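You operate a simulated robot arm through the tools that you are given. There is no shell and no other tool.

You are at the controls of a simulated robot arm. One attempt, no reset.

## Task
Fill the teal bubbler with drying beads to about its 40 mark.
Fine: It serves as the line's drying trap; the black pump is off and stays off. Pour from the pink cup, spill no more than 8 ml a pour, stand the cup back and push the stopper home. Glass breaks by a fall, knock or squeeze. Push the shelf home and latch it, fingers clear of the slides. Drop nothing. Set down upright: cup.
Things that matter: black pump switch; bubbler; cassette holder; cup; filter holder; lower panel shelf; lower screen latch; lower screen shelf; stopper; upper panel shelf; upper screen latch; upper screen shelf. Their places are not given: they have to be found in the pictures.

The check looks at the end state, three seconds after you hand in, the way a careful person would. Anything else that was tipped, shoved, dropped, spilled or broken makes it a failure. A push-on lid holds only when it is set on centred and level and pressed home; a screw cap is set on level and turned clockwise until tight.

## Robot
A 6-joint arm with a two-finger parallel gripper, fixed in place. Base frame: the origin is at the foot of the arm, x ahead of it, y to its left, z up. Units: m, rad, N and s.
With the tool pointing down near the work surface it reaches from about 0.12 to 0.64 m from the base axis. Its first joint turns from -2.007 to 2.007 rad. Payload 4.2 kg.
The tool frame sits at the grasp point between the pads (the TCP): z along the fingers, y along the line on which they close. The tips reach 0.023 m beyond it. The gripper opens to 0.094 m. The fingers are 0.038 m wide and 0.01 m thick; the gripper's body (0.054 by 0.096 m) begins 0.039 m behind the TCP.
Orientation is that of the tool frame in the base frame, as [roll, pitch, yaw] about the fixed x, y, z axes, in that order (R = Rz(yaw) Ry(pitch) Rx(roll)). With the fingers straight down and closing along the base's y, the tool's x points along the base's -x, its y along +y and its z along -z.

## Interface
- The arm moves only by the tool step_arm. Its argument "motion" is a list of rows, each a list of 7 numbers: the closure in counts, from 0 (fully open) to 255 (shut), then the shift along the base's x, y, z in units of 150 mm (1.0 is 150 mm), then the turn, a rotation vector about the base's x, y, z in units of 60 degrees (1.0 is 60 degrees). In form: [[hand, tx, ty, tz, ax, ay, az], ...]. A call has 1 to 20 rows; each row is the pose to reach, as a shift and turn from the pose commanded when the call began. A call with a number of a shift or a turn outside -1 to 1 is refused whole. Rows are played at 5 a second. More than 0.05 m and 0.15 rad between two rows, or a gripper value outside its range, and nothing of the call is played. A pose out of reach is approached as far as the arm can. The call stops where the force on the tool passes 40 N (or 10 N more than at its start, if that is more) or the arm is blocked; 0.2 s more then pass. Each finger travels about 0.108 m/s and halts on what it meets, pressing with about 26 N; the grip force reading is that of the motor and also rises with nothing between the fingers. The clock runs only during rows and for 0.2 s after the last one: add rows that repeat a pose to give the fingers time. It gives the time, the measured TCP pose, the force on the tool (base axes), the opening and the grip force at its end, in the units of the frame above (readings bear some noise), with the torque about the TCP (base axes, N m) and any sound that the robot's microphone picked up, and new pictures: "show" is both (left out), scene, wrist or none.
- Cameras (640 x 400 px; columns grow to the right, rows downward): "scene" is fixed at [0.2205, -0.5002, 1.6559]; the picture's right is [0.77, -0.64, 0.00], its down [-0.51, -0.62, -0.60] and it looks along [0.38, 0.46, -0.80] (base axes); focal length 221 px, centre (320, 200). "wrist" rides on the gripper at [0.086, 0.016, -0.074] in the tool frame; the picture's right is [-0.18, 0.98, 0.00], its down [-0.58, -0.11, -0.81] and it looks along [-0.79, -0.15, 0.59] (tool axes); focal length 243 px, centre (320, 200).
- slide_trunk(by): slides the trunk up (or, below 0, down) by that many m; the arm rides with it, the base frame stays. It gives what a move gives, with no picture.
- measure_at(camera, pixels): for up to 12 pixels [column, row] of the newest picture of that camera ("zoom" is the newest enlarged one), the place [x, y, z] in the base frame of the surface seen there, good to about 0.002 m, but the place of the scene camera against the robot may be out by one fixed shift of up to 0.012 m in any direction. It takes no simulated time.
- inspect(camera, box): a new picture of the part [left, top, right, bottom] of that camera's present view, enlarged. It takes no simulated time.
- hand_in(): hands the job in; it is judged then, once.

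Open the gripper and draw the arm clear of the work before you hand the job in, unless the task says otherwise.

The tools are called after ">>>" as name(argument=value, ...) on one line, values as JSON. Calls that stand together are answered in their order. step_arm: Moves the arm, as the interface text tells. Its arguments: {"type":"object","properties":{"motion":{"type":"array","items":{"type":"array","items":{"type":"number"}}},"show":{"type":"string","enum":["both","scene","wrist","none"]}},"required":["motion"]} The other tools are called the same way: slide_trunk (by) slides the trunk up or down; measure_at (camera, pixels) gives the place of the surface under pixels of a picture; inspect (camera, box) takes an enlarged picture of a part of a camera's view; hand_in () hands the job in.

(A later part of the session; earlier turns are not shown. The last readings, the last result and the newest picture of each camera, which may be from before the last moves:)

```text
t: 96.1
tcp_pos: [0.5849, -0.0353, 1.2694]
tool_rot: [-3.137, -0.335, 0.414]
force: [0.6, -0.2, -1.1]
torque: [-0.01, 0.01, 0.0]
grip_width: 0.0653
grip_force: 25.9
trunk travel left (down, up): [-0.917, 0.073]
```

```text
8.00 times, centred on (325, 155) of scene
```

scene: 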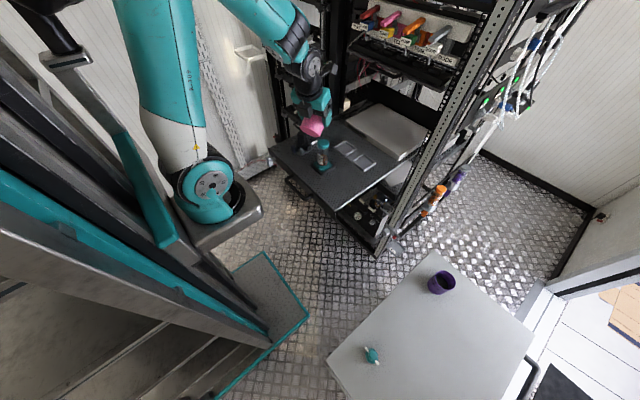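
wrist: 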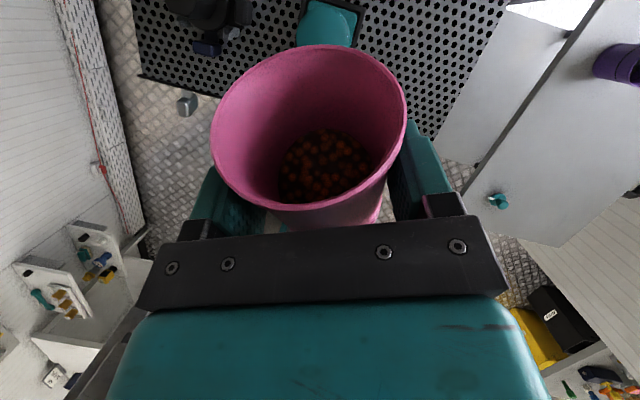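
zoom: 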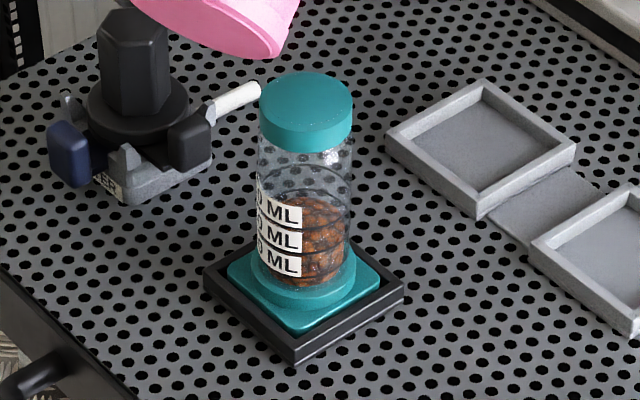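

The bubbler holds beads at the 40 mark and the shelf shows no spilled beads. Now I'll carry the cup back, levelling it gradually along the reverse path.

>>> step_arm(motion=[[95, 0.03, -0.2, 0, 0.034, -0.077, 0], [95, 0.06, -0.4, 0, 0.067, -0.153, 0], [95, 0.1, -0.6, 0, 0.1, -0.229, 0], [95, 0.12, -0.8, 0, 0.134, -0.305, 0], [95, 0.12, -0.95, 0, 0.134, -0.305, 0]], show="none")

>>> step_arm(motion=[[95, 0.03, -0.2, 0, 0, 0, -0.1], [95, 0.05, -0.4, 0, 0, 0, -0.2], [95, 0.05, -0.65, 0, 0, 0, -0.3], [95, 0.05, -0.9, 0, 0, 0, -0.4], [95, 0.05, -0.9, 0, 0, 0, -0.4]], show="both")

```text
t: 97.3
tcp_pos: [0.6043, -0.1773, 1.2701]
tool_rot: [-3.139, -0.679, 0.415]
force: [-0.5, 0.1, -0.8]
torque: [-0.02, -0.02, -0.02]
grip_width: 0.0659
grip_force: 25.9
trunk travel left (down, up): [-0.917, 0.073]
```

```text
t: 98.5
tcp_pos: [0.6095, -0.3121, 1.2708]
tool_rot: [-3.138, -0.68, -0.007]
force: [-0.2, 0.0, -0.9]
torque: [0.03, 0.03, -0.03]
grip_width: 0.0651
grip_force: 26.5
trunk travel left (down, up): [-0.917, 0.073]
```

scene: 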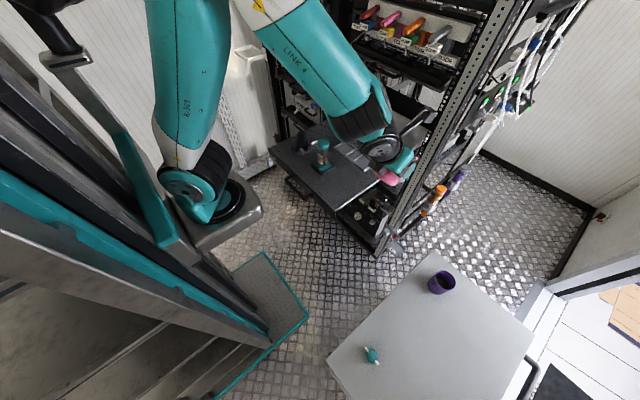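
wrist: 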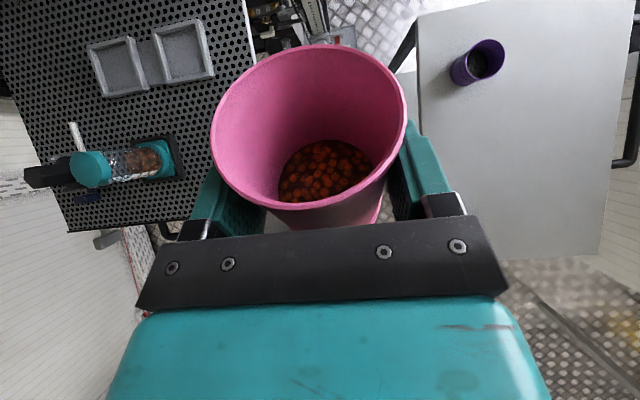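

The cup is still tilted 36°. I'll level it while continuing toward the table, then yaw to the pick-up heading.

>>> step_arm(motion=[[95, -0.03, -0.2, 0, 0, -0.12, 0], [95, -0.06, -0.4, 0, 0, -0.24, 0], [95, -0.1, -0.6, 0, 0, -0.36, 0], [95, -0.15, -0.8, 0, 0, -0.48, 0], [95, -0.2, -0.9, 0, -0.004, -0.602, 0], [95, -0.2, -0.9, 0, -0.004, -0.602, 0]], show="none")

>>> step_arm(motion=[[95, -0.05, -0.2, 0, 0, 0, -0.12], [95, -0.1, -0.4, 0, 0, 0, -0.24], [95, -0.15, -0.6, 0, 0, 0, -0.36], [95, -0.2, -0.8, 0, 0, 0, -0.48], [95, -0.2, -0.9, 0, 0, 0, -0.6], [95, -0.2, -0.9, 0, 0, 0, -0.6]], show="both")

```text
t: 99.9
tcp_pos: [0.5826, -0.4475, 1.2725]
tool_rot: [3.135, -1.312, 0.006]
force: [0.5, -0.1, -0.3]
torque: [-0.02, 0.01, 0.0]
grip_width: 0.0651
grip_force: 26.5
trunk travel left (down, up): [-0.917, 0.073]
```

```text
t: 101.3
tcp_pos: [0.5524, -0.5827, 1.2707]
tool_rot: [3.135, -1.312, -0.624]
force: [0.3, -0.2, -0.9]
torque: [-0.01, 0.04, 0.04]
grip_width: 0.065
grip_force: 25.6
trunk travel left (down, up): [-0.917, 0.073]
```

scene: 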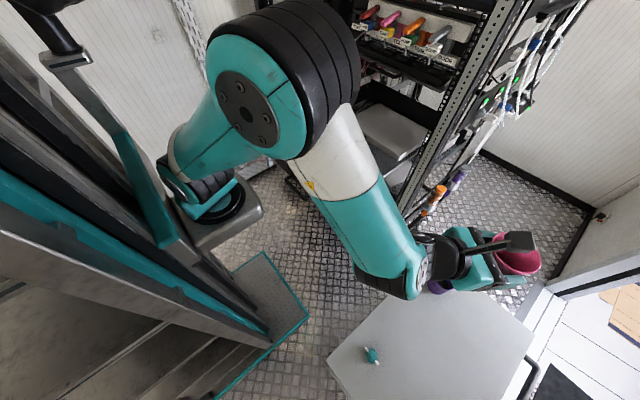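
wrist: 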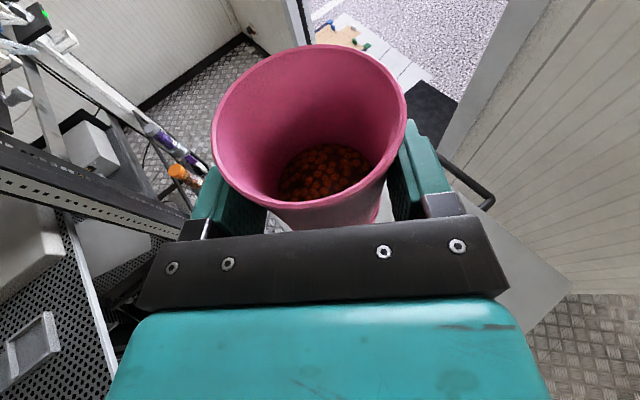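

The cup is level at heading −0.624. I'll shift to above the original spot, then lower the trunk 0.36 m.

>>> step_arm(motion=[[95, -0.04, -0.045, 0, 0, 0, -0.008], [95, -0.078, -0.089, 0, 0, 0, -0.008], [95, -0.078, -0.089, 0, 0, 0, -0.008]], show="none")

>>> slide_trunk(by=-0.36)

>>> step_arm(motion=[[95, 0, 0, -0.25, 0, 0, 0], [95, 0, 0, -0.5, 0, 0, 0], [95, 0, 0, -0.68, 0, 0, 0], [95, 0, 0, -0.68, 0, 0, 0]], show="both")

>>> inspect(camera="scene", box=[370, 290, 440, 350])

```text
t: 102.1
tcp_pos: [0.5402, -0.5977, 1.2718]
tool_rot: [3.138, -1.31, -0.635]
force: [-0.7, 0.9, -0.1]
torque: [0.04, 0.06, -0.02]
grip_width: 0.0651
grip_force: 26.2
trunk travel left (down, up): [-0.917, 0.073]
```

```text
t: 105.6
tcp_pos: [0.5407, -0.5973, 0.911]
tool_rot: [3.139, -1.311, -0.635]
force: [0.2, -0.5, -0.7]
torque: [0.01, -0.02, 0.0]
grip_width: 0.0646
grip_force: 25.7
trunk travel left (down, up): [-0.557, 0.433]
```

```text
t: 106.6
tcp_pos: [0.5415, -0.5976, 0.8086]
tool_rot: [3.137, -1.309, -0.631]
force: [0.5, 0.7, -1.0]
torque: [0.01, 0.0, 0.0]
grip_width: 0.0646
grip_force: 25.3
trunk travel left (down, up): [-0.557, 0.433]
```

scene: 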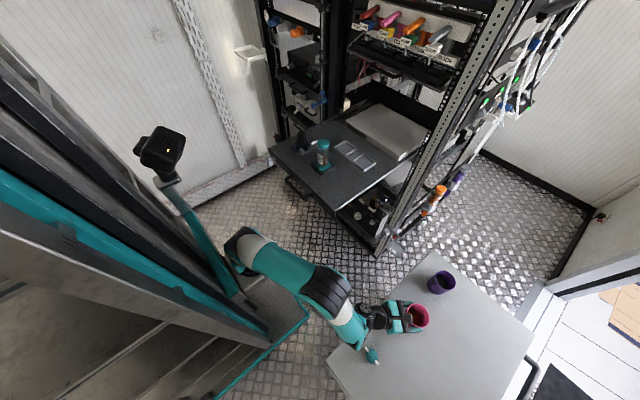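
wrist: 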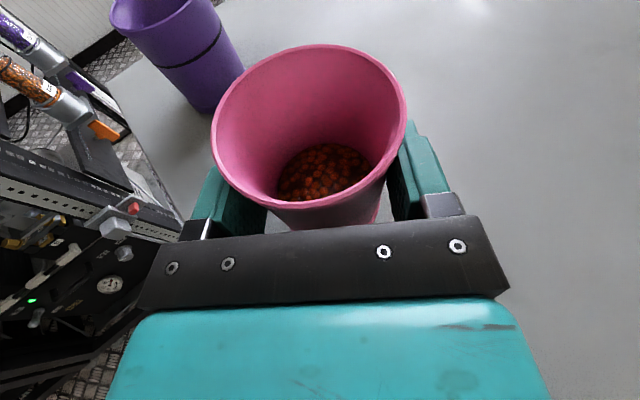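

```text
6.67 times, centred on (405, 320) of scene
```

zoom: 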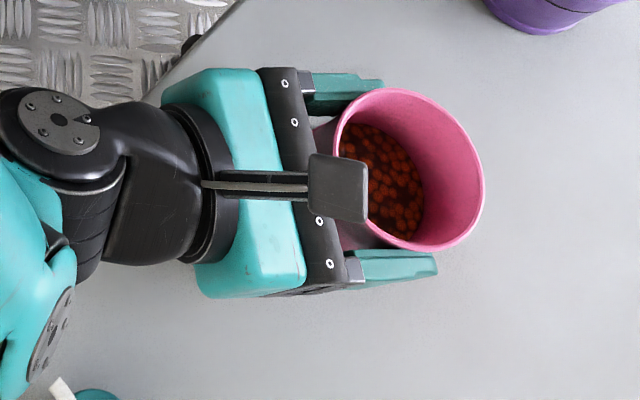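

The cup is about 18 mm above the table. I'll creep down to contact near z=0.79.

>>> step_arm(motion=[[95, 0, 0, -0.05, 0, 0, 0], [95, 0, 0, -0.09, 0, 0, 0], [95, 0, 0, -0.105, 0, 0, 0], [95, 0, 0, -0.105, 0, 0, 0]], show="none")

>>> step_arm(motion=[[95, 0, 0, -0.01, 0, 0, 0], [95, 0, 0, -0.01, 0, 0, 0], [95, 0, 0, -0.01, 0, 0, 0]], show="none")

```text
t: 107.6
tcp_pos: [0.5397, -0.598, 0.792]
tool_rot: [3.137, -1.31, -0.632]
force: [-0.1, 0.8, -0.2]
torque: [0.03, 0.0, 0.0]
grip_width: 0.0647
grip_force: 26.6
trunk travel left (down, up): [-0.557, 0.433]
```

```text
t: 108.4
tcp_pos: [0.5413, -0.5973, 0.7919]
tool_rot: [3.137, -1.312, -0.631]
force: [-0.2, 0.7, 2.8]
torque: [-0.1, 0.03, -0.03]
grip_width: 0.0645
grip_force: 26.2
trunk travel left (down, up): [-0.557, 0.433]
```

>>> step_arm(motion=[[95, 0, 0, -0.005, 0, 0, 0], [95, 0, 0, -0.005, 0, 0, 0], [95, 0, 0, -0.005, 0, 0, 0]], show="wrist")

>>> inspect(camera="wrist", box=[190, 30, 430, 240])

```text
t: 109.2
tcp_pos: [0.5399, -0.5968, 0.7904]
tool_rot: [3.136, -1.311, -0.631]
force: [1.8, 0.1, 10.6]
torque: [-0.3, 0.03, 0.02]
grip_width: 0.0646
grip_force: 26.0
trunk travel left (down, up): [-0.557, 0.433]
```

wrist: 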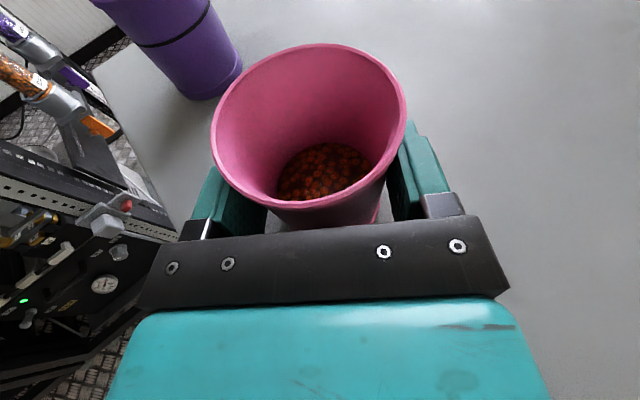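

```text
1.90 times, centred on (310, 135) of wrist
```

zoom: 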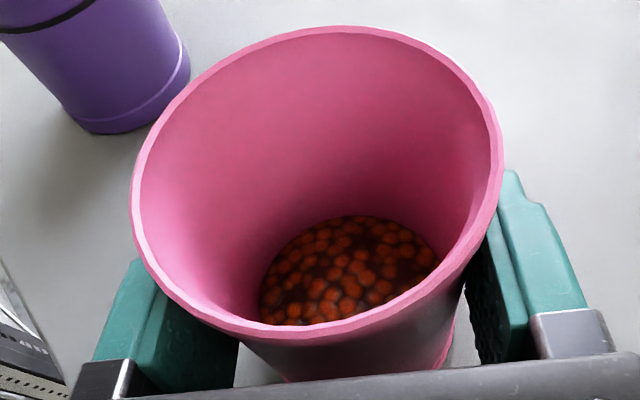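

The cup base is in firm contact (10 N). I'll open gradually and check it settles upright.

>>> step_arm(motion=[[80, 0, 0, 0, 0, 0, 0], [74, 0, 0, 0, 0, 0, 0], [68, 0, 0, 0, 0, 0, 0], [60, 0, 0, 0, 0, 0, 0], [45, 0, 0, 0, 0, 0, 0], [20, 0, 0, 0, 0, 0, 0], [0, 0, 0, 0, 0, 0, 0], [0, 0, 0, 0, 0, 0, 0]], show="both")

>>> inspect(camera="wrist", box=[150, 20, 470, 240])

```text
t: 111.0
tcp_pos: [0.5398, -0.596, 0.7898]
tool_rot: [3.139, -1.311, -0.633]
force: [0.1, -0.8, -1.2]
torque: [-0.01, 0.04, -0.03]
grip_width: 0.094
grip_force: 0.2
trunk travel left (down, up): [-0.557, 0.433]
```

scene: 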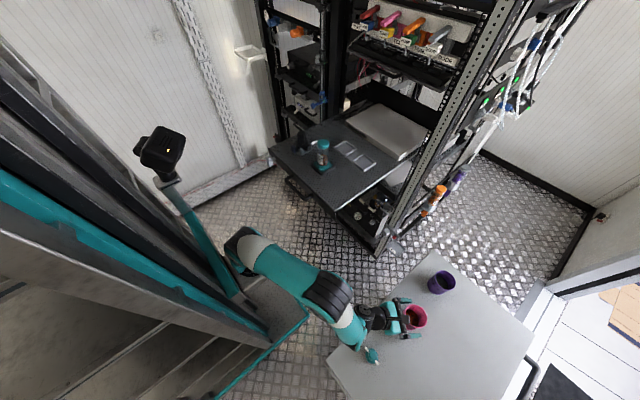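
wrist: 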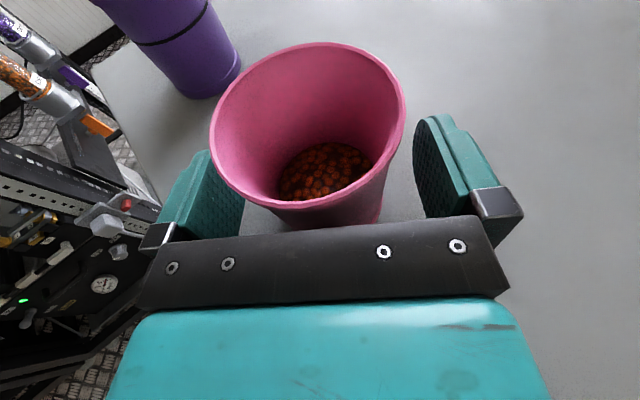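

```text
1.82 times, centred on (310, 130) of wrist
```

zoom: 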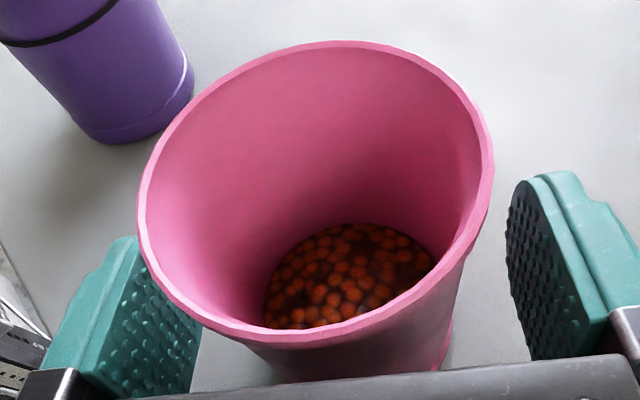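

The cup stands upright on its own. I'll back straight out along the approach line, then rise.

>>> step_arm(motion=[[0, -0.1, 0.074, 0, 0, 0, 0], [0, -0.25, 0.184, 0, 0, 0, 0], [0, -0.42, 0.31, 0, 0, 0, 0], [0, -0.54, 0.4, 0.05, 0, 0, 0], [0, -0.54, 0.4, 0.3, 0, 0, 0], [0, -0.54, 0.4, 0.6, 0, 0, 0], [0, -0.54, 0.4, 0.9, 0, 0, 0]], show="both")

>>> inspect(camera="scene", box=[350, 270, 470, 370])

>>> inspect(camera="scene", box=[312, 148, 336, 170])

>>> measure_at(camera="zoom", pixels=[[330, 205], [345, 200], [375, 200], [330, 220], [350, 170], [310, 200], [325, 180], [350, 180], [330, 165], [370, 180], [335, 238], [335, 190]])

```text
t: 112.6
tcp_pos: [0.4605, -0.5387, 0.9226]
tool_rot: [3.139, -1.312, -0.634]
force: [-0.5, -0.4, -0.7]
torque: [0.0, 0.0, 0.01]
grip_width: 0.094
grip_force: 0.1
trunk travel left (down, up): [-0.557, 0.433]
```

scene: 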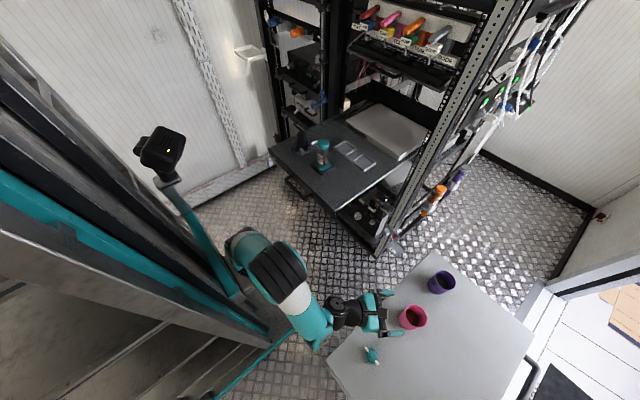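
wrist: 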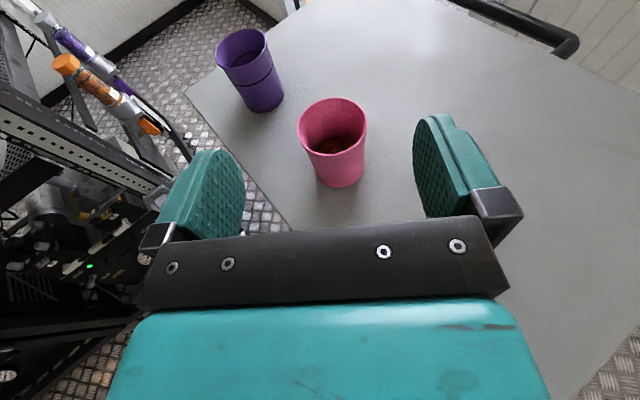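

```text
4.00 times, centred on (410, 320) of scene
```

zoom: 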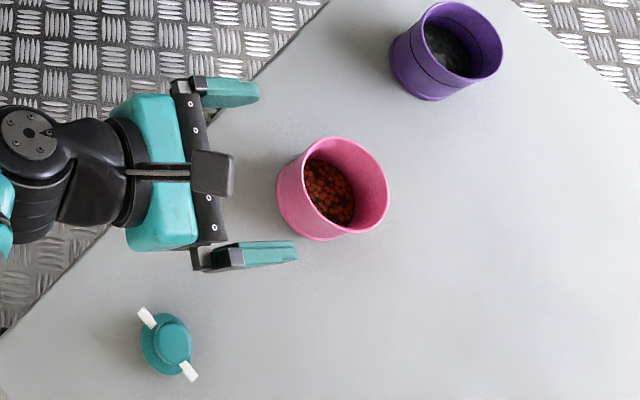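

```text
16.00 times, centred on (324, 159) of scene
```

zoom: 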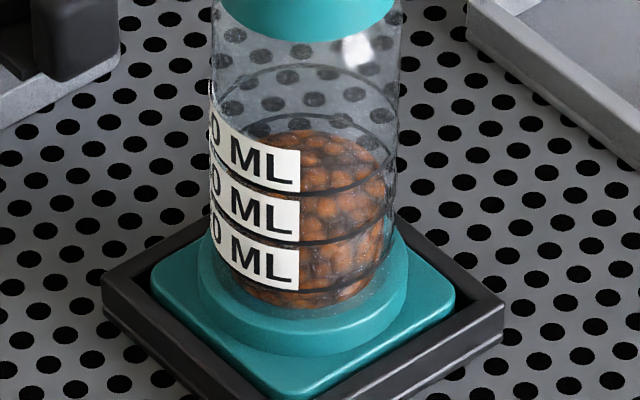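

```text
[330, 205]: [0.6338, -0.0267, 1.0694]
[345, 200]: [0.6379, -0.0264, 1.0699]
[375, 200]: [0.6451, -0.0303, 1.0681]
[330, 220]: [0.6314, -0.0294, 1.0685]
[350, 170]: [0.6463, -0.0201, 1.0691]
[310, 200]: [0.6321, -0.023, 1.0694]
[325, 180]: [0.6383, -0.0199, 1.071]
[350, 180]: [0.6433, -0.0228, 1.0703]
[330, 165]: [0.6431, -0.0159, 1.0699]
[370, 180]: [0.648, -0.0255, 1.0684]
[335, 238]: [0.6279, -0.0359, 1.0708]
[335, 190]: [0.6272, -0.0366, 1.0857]
```

The bead surface sits at 1.069–1.070 against the 40 ring (≈1.0707), and the table and shelf are clean. Now I'll turn the tool back to pointing down and return to the stopper.

>>> step_arm(motion=[[0, 0, 0, 0.08, 0.07, 0.095, 0], [0, 0, 0, 0.16, 0.14, 0.19, 0], [0, 0, 0, 0.24, 0.21, 0.285, 0], [0, 0, 0, 0.32, 0.28, 0.38, 0], [0, 0, 0, 0.4, 0.342, 0.472, 0]], show="none")

>>> step_arm(motion=[[0, -0.03, 0.06, 0, 0.078, 0.108, 0], [0, -0.06, 0.12, 0, 0.156, 0.216, 0], [0, -0.09, 0.18, 0, 0.235, 0.324, 0], [0, -0.12, 0.24, 0, 0.313, 0.432, 0], [0, -0.15, 0.3, 0, 0.391, 0.54, 0], [0, -0.15, 0.3, 0, 0.391, 0.54, 0]], show="none")

>>> step_arm(motion=[[0, 0, 0, 0, 0, 0, 0.14], [0, 0, 0, 0, 0, 0, 0.28], [0, 0, 0, 0, 0, 0, 0.42], [0, 0, 0, 0, 0, 0, 0.56], [0, 0, 0, 0, 0, 0, 0.7], [0, 0, 0, 0, 0, 0, 0.84], [0, 0, 0, 0, 0, 0, 0.98]], show="scene")

```text
t: 113.8
tcp_pos: [0.4581, -0.5352, 0.9842]
tool_rot: [3.134, -0.699, -0.632]
force: [0.1, 0.2, -0.3]
torque: [-0.05, -0.03, 0.0]
grip_width: 0.0937
grip_force: 0.1
trunk travel left (down, up): [-0.557, 0.433]
```

```text
t: 115.2
tcp_pos: [0.4366, -0.4937, 0.9843]
tool_rot: [3.132, -0.001, -0.629]
force: [0.1, 0.5, 0.2]
torque: [-0.01, 0.01, 0.02]
grip_width: 0.094
grip_force: 0.0
trunk travel left (down, up): [-0.557, 0.433]
```

```text
t: 116.8
tcp_pos: [0.4368, -0.491, 0.9865]
tool_rot: [3.135, -0.003, 0.402]
force: [0.1, 0.2, -0.2]
torque: [-0.03, 0.01, -0.01]
grip_width: 0.0942
grip_force: 0.0
trunk travel left (down, up): [-0.557, 0.433]
```

scene: 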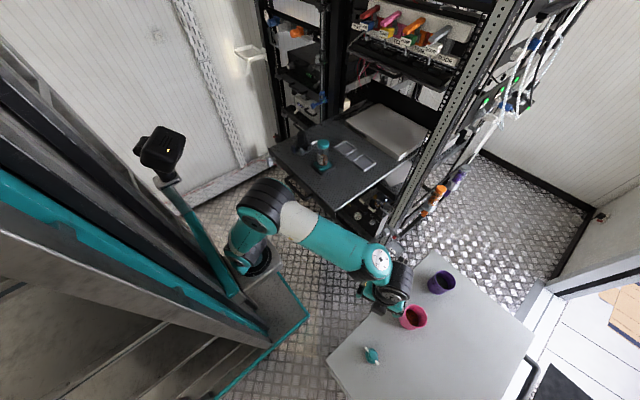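

>>> step_arm(motion=[[0, -0.05, -0.06, 0, 0, 0, 0.14], [0, -0.1, -0.12, 0, 0, 0, 0.28], [0, -0.15, -0.18, 0, 0, 0, 0.42], [0, -0.2, -0.24, -0.1, 0, 0, 0.56], [0, -0.25, -0.3, -0.2, 0, 0, 0.7], [0, -0.3, -0.36, -0.3, 0, 0, 0.84], [0, -0.36, -0.42, -0.4, 0, 0, 0.98]], show="none")

>>> step_arm(motion=[[0, 0, 0, -0.1, 0, 0.006, 0.136], [0, 0, 0, -0.15, 0, 0.006, 0.136], [0, 0, 0, -0.15, 0, 0.006, 0.136]], show="both")

>>> inspect(camera="wrist", box=[285, 30, 345, 130])

```text
t: 118.4
tcp_pos: [0.3828, -0.5548, 0.9273]
tool_rot: [3.13, -0.003, 1.425]
force: [0.4, 0.4, -0.3]
torque: [-0.01, -0.03, 0.0]
grip_width: 0.0941
grip_force: 0.1
trunk travel left (down, up): [-0.557, 0.433]
```

```text
t: 119.2
tcp_pos: [0.3821, -0.5544, 0.9039]
tool_rot: [3.139, -0.001, 1.566]
force: [0.1, -0.9, -0.1]
torque: [-0.03, 0.01, 0.01]
grip_width: 0.0941
grip_force: 0.2
trunk travel left (down, up): [-0.557, 0.433]
```

scene: 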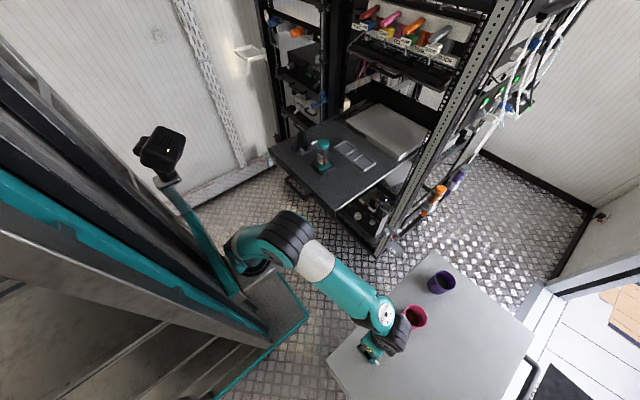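
wrist: 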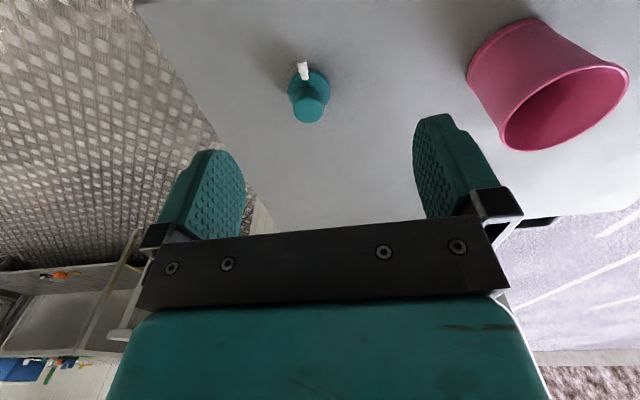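

```text
4.00 times, centred on (315, 80) of wrist
```

zoom: 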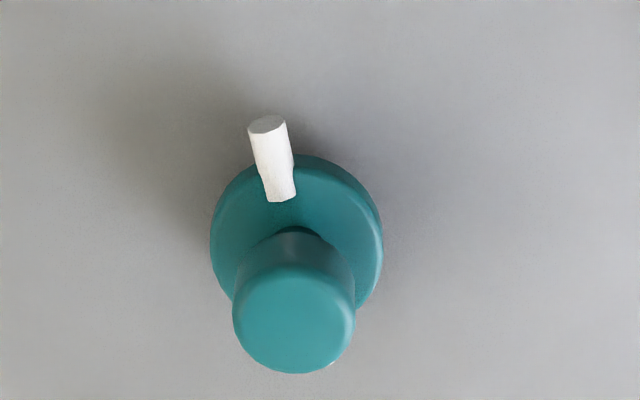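

The stopper is still upright. I'll measure the knob's top for centring.

>>> measure_at(camera="zoom", pixels=[[294, 320], [240, 320], [348, 320], [294, 280], [294, 360], [270, 130], [285, 190], [215, 240], [380, 240]])

```text
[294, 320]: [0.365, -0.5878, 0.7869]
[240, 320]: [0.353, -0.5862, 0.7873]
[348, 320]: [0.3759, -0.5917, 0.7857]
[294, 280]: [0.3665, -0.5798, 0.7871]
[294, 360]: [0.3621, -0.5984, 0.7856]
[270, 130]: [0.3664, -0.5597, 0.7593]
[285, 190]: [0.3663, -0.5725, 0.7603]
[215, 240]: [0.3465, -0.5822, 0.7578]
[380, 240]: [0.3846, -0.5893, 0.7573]
```

Knob centre is (0.365, −0.5885). I'll centre over it and descend to TCP z≈0.784.

>>> step_arm(motion=[[0, -0.114, -0.236, -0.1, 0, 0, 0], [0, -0.114, -0.236, -0.35, 0, 0, 0], [0, -0.114, -0.236, -0.6, 0, 0, 0], [0, -0.114, -0.236, -0.76, 0, 0, 0], [0, -0.114, -0.236, -0.79, 0, 0, 0], [0, -0.114, -0.236, -0.795, 0, 0, 0]], show="wrist")

```text
t: 120.6
tcp_pos: [0.3658, -0.5893, 0.7849]
tool_rot: [3.138, -0.003, 1.567]
force: [0.4, 0.4, 0.2]
torque: [0.03, -0.03, -0.03]
grip_width: 0.0943
grip_force: 0.1
trunk travel left (down, up): [-0.557, 0.433]
```

wrist: 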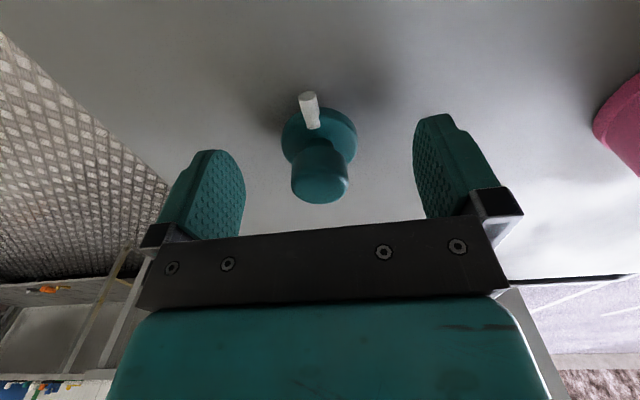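

The knob is centred between the pads. I'll close gently and lift.

>>> step_arm(motion=[[90, 0, 0, 0, 0, 0, 0], [150, 0, 0, 0, 0, 0, 0], [185, 0, 0, 0, 0, 0, 0], [200, 0, 0, 0, 0, 0, 0], [215, 0, 0, 0, 0, 0, 0], [215, 0, 0, 0, 0, 0, 0], [215, 0, 0, 0.05, 0, 0, 0], [215, 0, 0, 0.15, 0, 0, 0], [215, 0, 0, 0.4, 0, 0, 0], [215, 0, 0, 0.7, 0, 0, 0]], show="wrist")

```text
t: 122.8
tcp_pos: [0.3654, -0.5878, 0.8892]
tool_rot: [3.138, -0.004, 1.568]
force: [0.5, 0.7, 0.2]
torque: [0.01, 0.02, -0.02]
grip_width: 0.025
grip_force: 25.7
trunk travel left (down, up): [-0.557, 0.433]
```

wrist: 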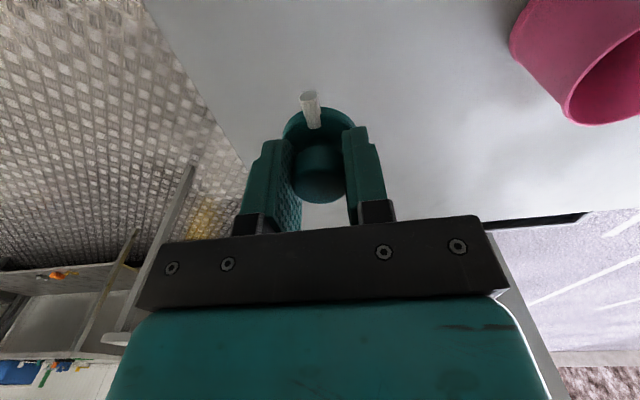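

The stopper is held. I'll repeat the earlier route: trunk up 0.30 m, then swing to the bubbler.

>>> slide_trunk(by=0.3)

>>> step_arm(motion=[[215, 0.1, 0.25, 0.1, 0, 0, 0], [215, 0.2, 0.5, 0.2, 0, 0, 0], [215, 0.35, 0.75, 0.3, 0, 0, 0], [215, 0.5, 1.0, 0.35, 0, 0, 0]], show="none")

>>> step_arm(motion=[[215, 0.2, 0.25, 0, 0, 0, 0.13], [215, 0.4, 0.5, 0, 0, 0, 0.26], [215, 0.6, 0.75, 0.1, 0, 0, 0.39], [215, 0.75, 1.0, 0.2, 0, 0, 0.5]], show="none")

>>> step_arm(motion=[[215, 0.0, 0.15, 0, 0, 0, 0.13], [215, 0.0, 0.3, 0, 0, 0, 0.26], [215, 0.0, 0.45, 0, 0, 0, 0.39], [215, 0.0, 0.6, 0, 0, 0, 0.52], [215, 0.0, 0.8, 0, 0, 0, 0.65], [215, 0, 1.0, 0, 0, 0, 0.78]], show="none")

>>> step_arm(motion=[[215, 0.0, 0.25, 0, 0, 0, 0.11], [215, 0.1, 0.5, 0, 0, 0, 0.22], [215, 0.25, 0.75, 0, 0, 0, 0.22], [215, 0.4, 0.8, 0, 0, 0, 0.22], [215, 0.4, 0.8, 0, 0, 0, 0.22]], show="both")

```text
t: 125.8
tcp_pos: [0.3655, -0.5883, 1.1881]
tool_rot: [3.137, -0.002, 1.565]
force: [-0.7, -0.2, 0.3]
torque: [-0.01, 0.01, 0.02]
grip_width: 0.0253
grip_force: 25.6
trunk travel left (down, up): [-0.857, 0.133]
```

```text
t: 126.8
tcp_pos: [0.437, -0.439, 1.2407]
tool_rot: [3.138, -0.001, 1.566]
force: [-0.1, 0.5, 0.0]
torque: [0.05, -0.02, 0.0]
grip_width: 0.025
grip_force: 26.0
trunk travel left (down, up): [-0.857, 0.133]
```

```text
refused: row 3 steps farther than a row can; nothing moved
```

```text
t: 128.2
tcp_pos: [0.4364, -0.289, 1.2387]
tool_rot: [3.139, -0.001, 2.385]
force: [1.5, -0.4, -0.6]
torque: [0.0, 0.0, 0.04]
grip_width: 0.025
grip_force: 26.5
trunk travel left (down, up): [-0.857, 0.133]
```

```text
t: 129.4
tcp_pos: [0.4963, -0.1676, 1.2407]
tool_rot: [3.139, -0.001, 2.614]
force: [-0.7, -0.2, -0.1]
torque: [-0.01, -0.02, -0.02]
grip_width: 0.0252
grip_force: 26.0
trunk travel left (down, up): [-0.857, 0.133]
```

scene: 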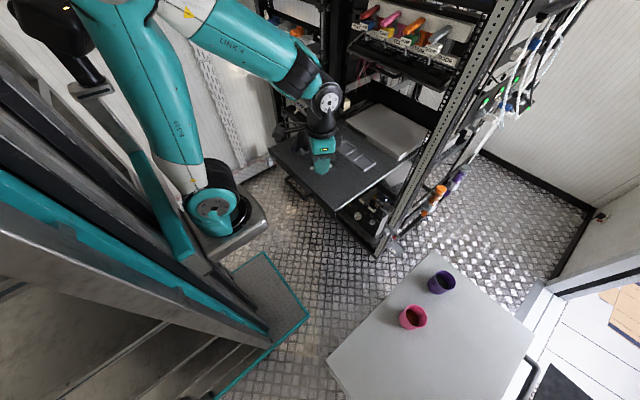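
wrist: 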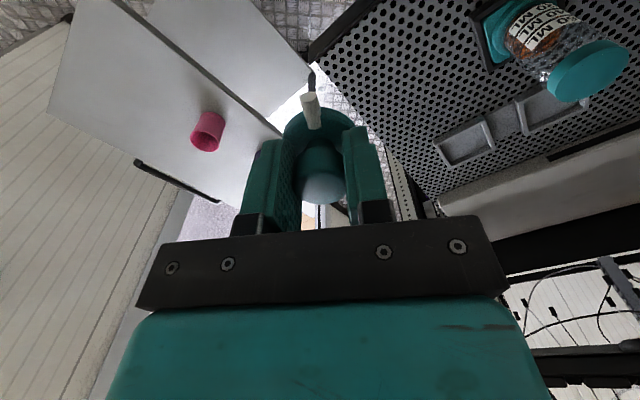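

One call was refused for step size, but the arm is safe at (0.496, −0.168, 1.241). I'll continue with smaller steps to the position above the bubbler at yaw π.

>>> step_arm(motion=[[215, 0.12, 0.2, 0.08, 0, 0, 0.1], [215, 0.25, 0.4, 0.16, 0, 0, 0.2], [215, 0.4, 0.6, 0.24, 0, 0, 0.3], [215, 0.57, 0.8, 0.24, 0, 0, 0.4], [215, 0.74, 1.0, 0.24, 0, 0, 0.504], [215, 0.74, 1.0, 0.24, 0, 0, 0.504], [215, 0.74, 1.0, 0.24, 0, 0, 0.504]], show="both")

>>> inspect(camera="scene", box=[312, 118, 336, 150])

```text
t: 131.0
tcp_pos: [0.608, -0.0182, 1.2775]
tool_rot: [3.138, -0.001, 3.14]
force: [1.1, -0.4, -0.2]
torque: [-0.01, 0.02, -0.02]
grip_width: 0.0252
grip_force: 25.9
trunk travel left (down, up): [-0.857, 0.133]
```

scene: 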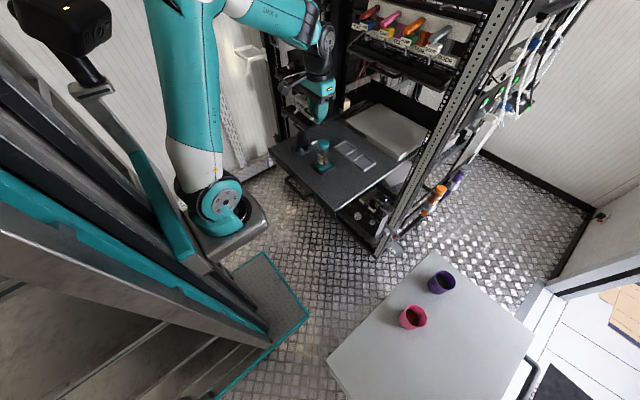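
wrist: 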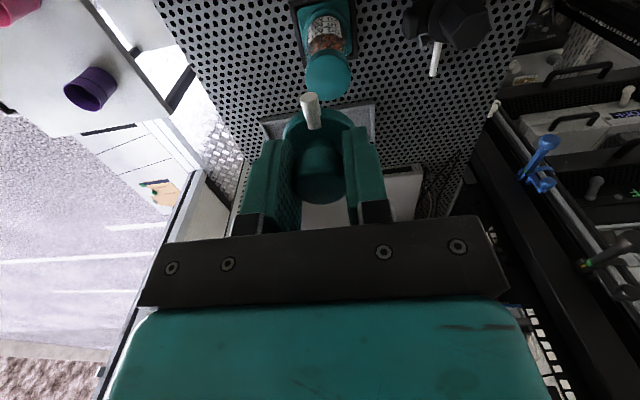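

```text
12.50 times, centred on (324, 134) of scene
```

zoom: 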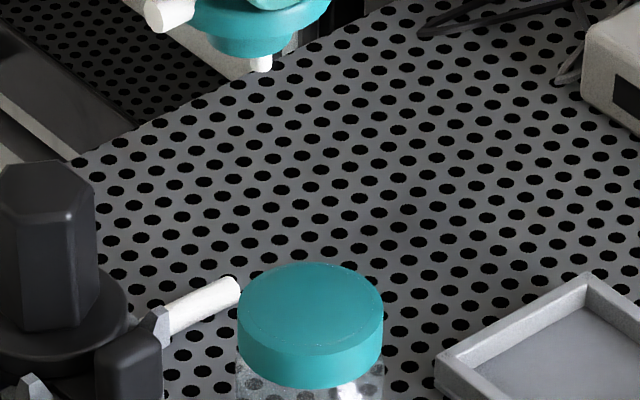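

I'm at the staging point. I'll move to the earlier alignment (0.6355, −0.0153), lower to z≈1.19, and check flange against collar in the scene zoom.

>>> step_arm(motion=[[215, 0.1, 0.01, 0, 0, 0, 0], [215, 0.183, 0.019, -0.1, 0, 0, 0], [215, 0.183, 0.019, -0.35, 0, 0, 0], [215, 0.183, 0.019, -0.583, 0, 0, 0], [215, 0.183, 0.019, -0.583, 0, 0, 0], [215, 0.183, 0.019, -0.583, 0, 0, 0]], show="wrist")

>>> inspect(camera="scene", box=[312, 130, 332, 150])

>>> inspect(camera="wrist", box=[265, 30, 375, 150])

```text
t: 132.4
tcp_pos: [0.6367, -0.0141, 1.1899]
tool_rot: [3.137, -0.001, 3.141]
force: [0.9, -0.2, -1.1]
torque: [0.0, 0.01, 0.0]
grip_width: 0.0254
grip_force: 25.2
trunk travel left (down, up): [-0.857, 0.133]
```

wrist: 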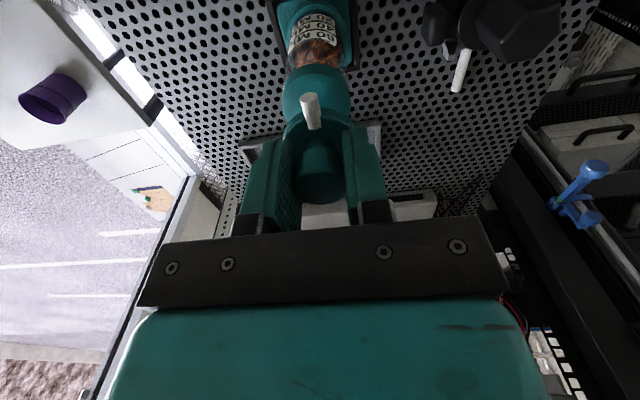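

```text
16.00 times, centred on (322, 140) of scene
```

zoom: 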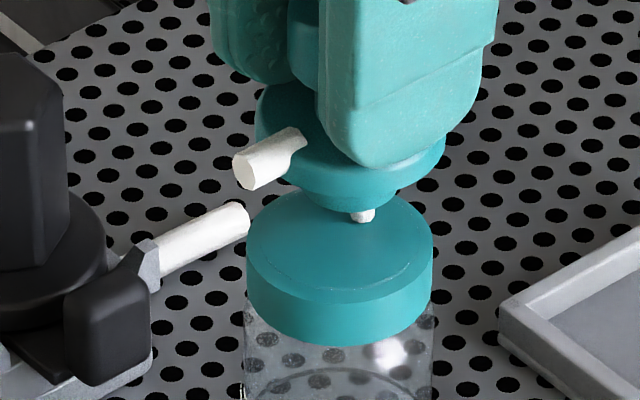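

```text
3.33 times, centred on (320, 90) of wrist
```

zoom: 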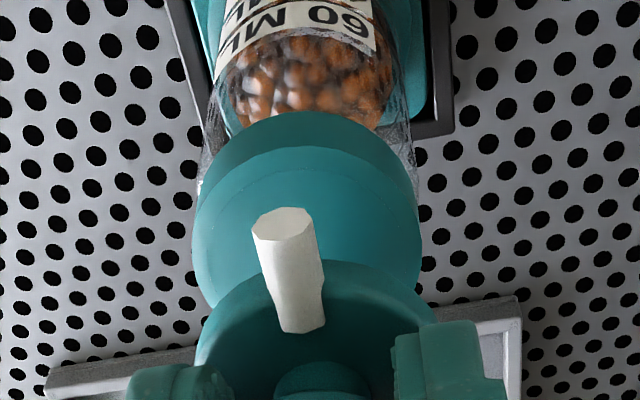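

The flange is about 2.2 mm too far to scene-right. I'll measure both edges in the wrist zoom to split this into x and y.

>>> measure_at(camera="zoom", pixels=[[200, 240], [412, 230], [306, 160], [306, 200], [210, 345], [420, 305], [330, 270], [230, 305], [385, 280], [300, 260], [275, 215], [310, 300]])

>>> inspect(camera="wrist", box=[270, 80, 370, 210])

>>> measure_at(camera="zoom", pixels=[[315, 230], [260, 240], [370, 235], [315, 280], [240, 270], [385, 270], [250, 120], [350, 120], [290, 170], [315, 320]])

```text
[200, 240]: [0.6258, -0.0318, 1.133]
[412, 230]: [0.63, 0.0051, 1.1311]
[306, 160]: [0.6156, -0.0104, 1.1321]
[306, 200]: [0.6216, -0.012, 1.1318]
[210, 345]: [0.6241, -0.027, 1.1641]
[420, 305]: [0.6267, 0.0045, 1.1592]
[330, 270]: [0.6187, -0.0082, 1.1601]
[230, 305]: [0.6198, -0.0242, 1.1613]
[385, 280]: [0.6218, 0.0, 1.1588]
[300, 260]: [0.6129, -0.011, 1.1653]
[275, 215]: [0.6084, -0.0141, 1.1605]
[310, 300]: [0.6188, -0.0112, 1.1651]
```

```text
3.08 times, centred on (320, 145) of wrist
```

zoom: 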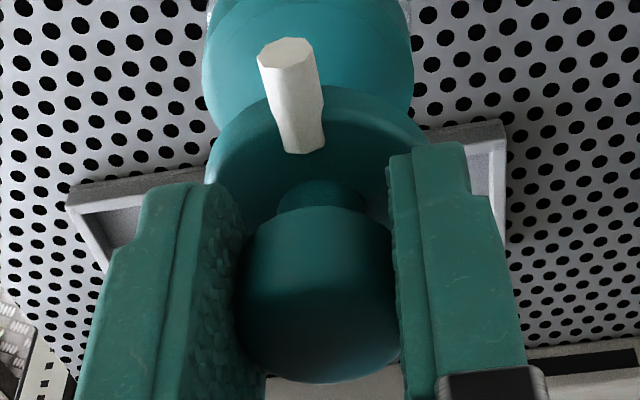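

```text
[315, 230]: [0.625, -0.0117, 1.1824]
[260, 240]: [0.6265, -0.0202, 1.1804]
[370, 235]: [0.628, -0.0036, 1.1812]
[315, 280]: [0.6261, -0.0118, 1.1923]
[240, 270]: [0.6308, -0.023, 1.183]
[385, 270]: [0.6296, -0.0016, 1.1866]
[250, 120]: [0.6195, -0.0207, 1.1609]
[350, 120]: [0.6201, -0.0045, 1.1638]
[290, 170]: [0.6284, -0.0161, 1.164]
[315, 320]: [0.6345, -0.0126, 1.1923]
```

Stopper axis is (0.637, −0.0124) against collar (0.6337, −0.0137). I'll shift −3.3 mm in x and −0.9 mm in y, then lower so the plug is just at the rim.

>>> step_arm(motion=[[215, -0.022, -0.006, 0, 0, 0, 0], [215, -0.022, -0.006, -0.04, 0, 0, 0], [215, -0.022, -0.006, -0.077, 0, 0, 0], [215, -0.022, -0.006, -0.077, 0, 0, 0]], show="wrist")

>>> inspect(camera="scene", box=[312, 130, 332, 150])

```text
t: 133.4
tcp_pos: [0.6327, -0.0168, 1.1785]
tool_rot: [3.137, -0.001, -3.141]
force: [0.6, -0.3, -1.0]
torque: [-0.01, 0.0, 0.01]
grip_width: 0.0253
grip_force: 26.1
trunk travel left (down, up): [-0.857, 0.133]
```

wrist: 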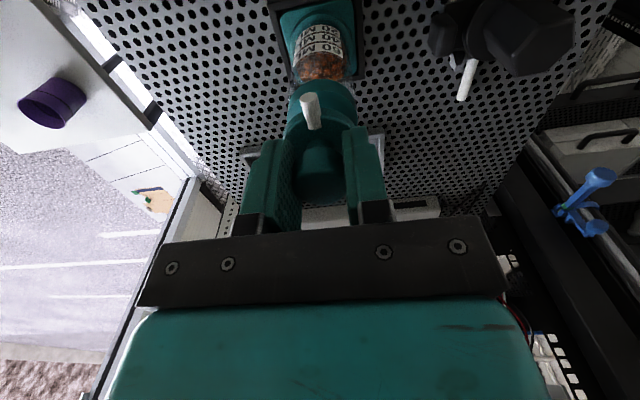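

```text
16.00 times, centred on (322, 140) of scene
```

zoom: 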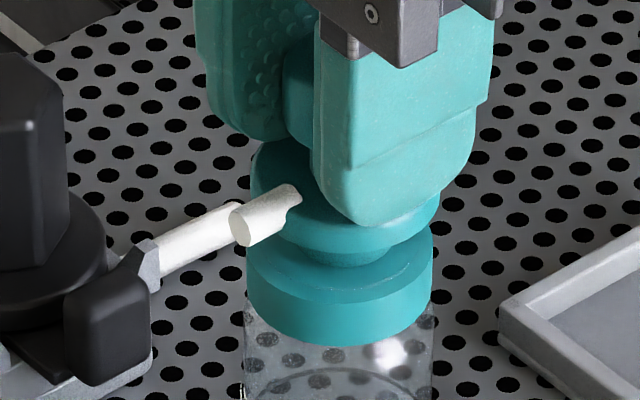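

The flange reads about 1 mm right of collar centre. I'll trim slightly and lower in small steps, watching forces.

>>> step_arm(motion=[[215, -0.0035, 0.0055, 0, 0, 0, 0], [215, -0.0035, 0.0055, -0.013, 0, 0, 0], [215, -0.0035, 0.0055, -0.026, 0, 0, 0], [215, -0.0035, 0.0055, -0.026, 0, 0, 0]], show="none")

>>> inspect(camera="scene", box=[312, 130, 332, 150])

```text
t: 134.4
tcp_pos: [0.6337, -0.0163, 1.1753]
tool_rot: [3.139, -0.002, -3.141]
force: [-0.4, 0.9, 0.2]
torque: [-0.01, 0.0, 0.02]
grip_width: 0.025
grip_force: 26.3
trunk travel left (down, up): [-0.857, 0.133]
```

```text
16.00 times, centred on (322, 140) of scene
```

zoom: 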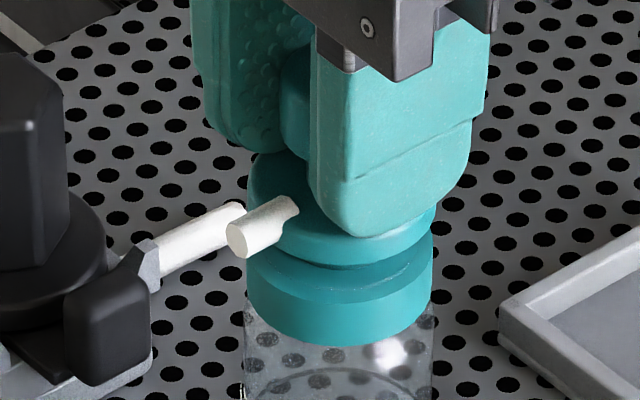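

Aligned, with no contact force. I'll continue down in 1–1.5 mm steps toward seating.

>>> step_arm(motion=[[215, 0, 0, -0.01, 0, 0, 0], [215, 0, 0, -0.02, 0, 0, 0], [215, 0, 0, -0.02, 0, 0, 0], [215, 0, 0, -0.02, 0, 0, 0]], show="none")

>>> step_arm(motion=[[215, 0, 0, -0.01, 0, 0, 0], [215, 0, 0, -0.01, 0, 0, 0], [215, 0, 0, -0.01, 0, 0, 0]], show="none")

>>> inspect(camera="scene", box=[312, 130, 332, 150])

```text
t: 135.4
tcp_pos: [0.6331, -0.015, 1.1712]
tool_rot: [3.138, -0.001, 3.141]
force: [0.4, 0.1, 0.5]
torque: [0.02, -0.02, -0.02]
grip_width: 0.025
grip_force: 25.8
trunk travel left (down, up): [-0.857, 0.133]
```

```text
t: 136.2
tcp_pos: [0.6338, -0.0152, 1.1706]
tool_rot: [3.137, -0.002, -3.141]
force: [-0.2, -0.5, -0.2]
torque: [0.02, 0.0, -0.01]
grip_width: 0.025
grip_force: 26.0
trunk travel left (down, up): [-0.857, 0.133]
```

```text
16.00 times, centred on (322, 140) of scene
```

zoom: 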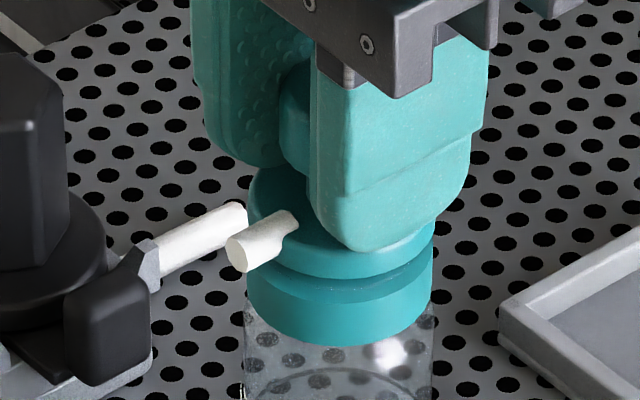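

Nearly seated, with a small gap left. I'll continue in 1 mm steps to contact.

>>> step_arm(motion=[[215, 0, 0, -0.01, 0, 0, 0], [215, 0, 0, -0.01, 0, 0, 0], [215, 0, 0, -0.01, 0, 0, 0]], show="none")

>>> step_arm(motion=[[215, 0, 0, -0.01, 0, 0, 0], [215, 0, 0, -0.01, 0, 0, 0], [215, 0, 0, -0.01, 0, 0, 0]], show="none")

>>> inspect(camera="scene", box=[312, 130, 332, 150])

```text
t: 137.0
tcp_pos: [0.6335, -0.0148, 1.1701]
tool_rot: [3.137, -0.002, -3.141]
force: [0.7, -0.7, 0.3]
torque: [0.04, 0.02, -0.03]
grip_width: 0.0251
grip_force: 26.3
trunk travel left (down, up): [-0.857, 0.133]
```

```text
t: 137.8
tcp_pos: [0.6327, -0.0157, 1.1688]
tool_rot: [3.139, -0.001, 3.141]
force: [-0.1, 0.3, 0.3]
torque: [0.0, 0.0, -0.01]
grip_width: 0.0251
grip_force: 26.4
trunk travel left (down, up): [-0.857, 0.133]
```

```text
16.00 times, centred on (322, 140) of scene
```

zoom: 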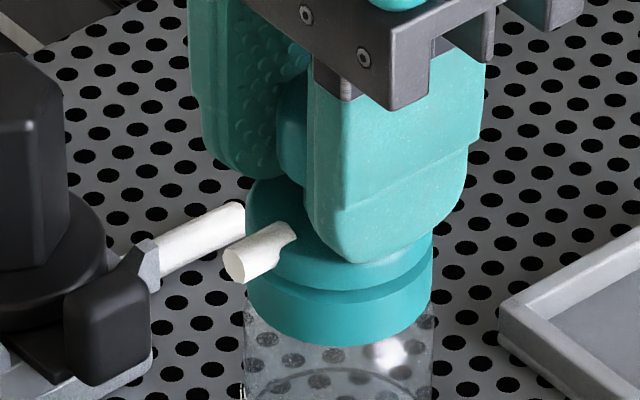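

>>> step_arm(motion=[[215, 0, 0, -0.01, 0, 0, 0], [215, 0, 0, -0.01, 0, 0, 0], [215, 0, 0, -0.01, 0, 0, 0]], show="none")

>>> step_arm(motion=[[215, 0, 0, -0.01, 0, 0, 0], [215, 0, 0, -0.01, 0, 0, 0], [215, 0, 0, -0.01, 0, 0, 0]], show="none")

>>> inspect(camera="scene", box=[312, 130, 332, 150])

```text
t: 138.6
tcp_pos: [0.6333, -0.0144, 1.166]
tool_rot: [3.14, -0.001, -3.141]
force: [2.0, -2.3, 12.0]
torque: [-0.09, 0.04, -0.01]
grip_width: 0.025
grip_force: 26.3
trunk travel left (down, up): [-0.857, 0.133]
```

```text
t: 139.4
tcp_pos: [0.6344, -0.0158, 1.1656]
tool_rot: [3.138, 0.0, 3.142]
force: [2.6, -2.2, 24.3]
torque: [-0.1, -0.13, 0.0]
grip_width: 0.0253
grip_force: 26.0
trunk travel left (down, up): [-0.857, 0.133]
```

```text
16.00 times, centred on (322, 140) of scene
```

zoom: 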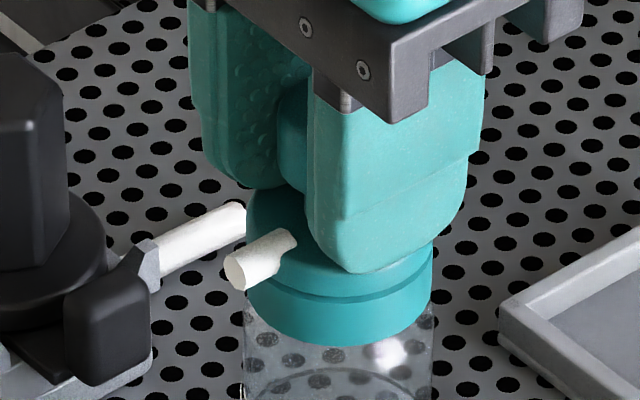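

Contact: 12 N, then 24 N at TCP z≈1.166, and the flange looks down on the collar. I'll press slightly further, staying under 40 N, to be sure it's home.

>>> step_arm(motion=[[215, 0, 0, -0.005, 0, 0, 0], [215, 0, 0, -0.005, 0, 0, 0], [215, 0, 0, -0.005, 0, 0, 0]], show="wrist")

>>> inspect(camera="scene", box=[312, 130, 332, 150])

>>> measure_at(camera="zoom", pixels=[[280, 265], [330, 285], [400, 265], [300, 300], [350, 310], [400, 295], [260, 200], [330, 295], [280, 290]])

```text
t: 140.2
tcp_pos: [0.6328, -0.0142, 1.1642]
tool_rot: [3.138, 0.0, -3.141]
force: [-0.2, -0.9, 32.5]
torque: [-0.11, 0.0, -0.01]
grip_width: 0.0253
grip_force: 26.0
trunk travel left (down, up): [-0.857, 0.133]
```

wrist: 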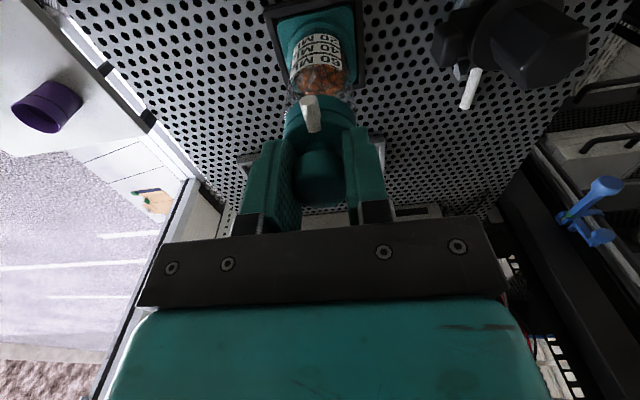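

```text
16.00 times, centred on (322, 140) of scene
```

zoom: 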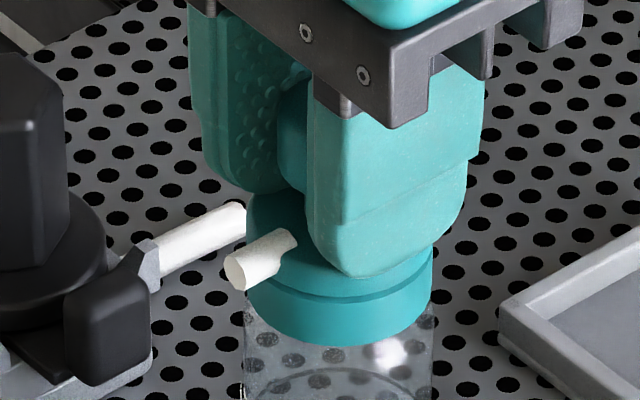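

```text
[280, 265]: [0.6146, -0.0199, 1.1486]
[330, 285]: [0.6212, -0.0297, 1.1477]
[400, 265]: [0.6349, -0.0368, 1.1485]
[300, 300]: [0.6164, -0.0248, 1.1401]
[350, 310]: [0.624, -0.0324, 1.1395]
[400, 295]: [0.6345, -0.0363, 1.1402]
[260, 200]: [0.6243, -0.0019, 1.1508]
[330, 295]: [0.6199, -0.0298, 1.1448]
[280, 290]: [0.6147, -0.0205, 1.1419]
```

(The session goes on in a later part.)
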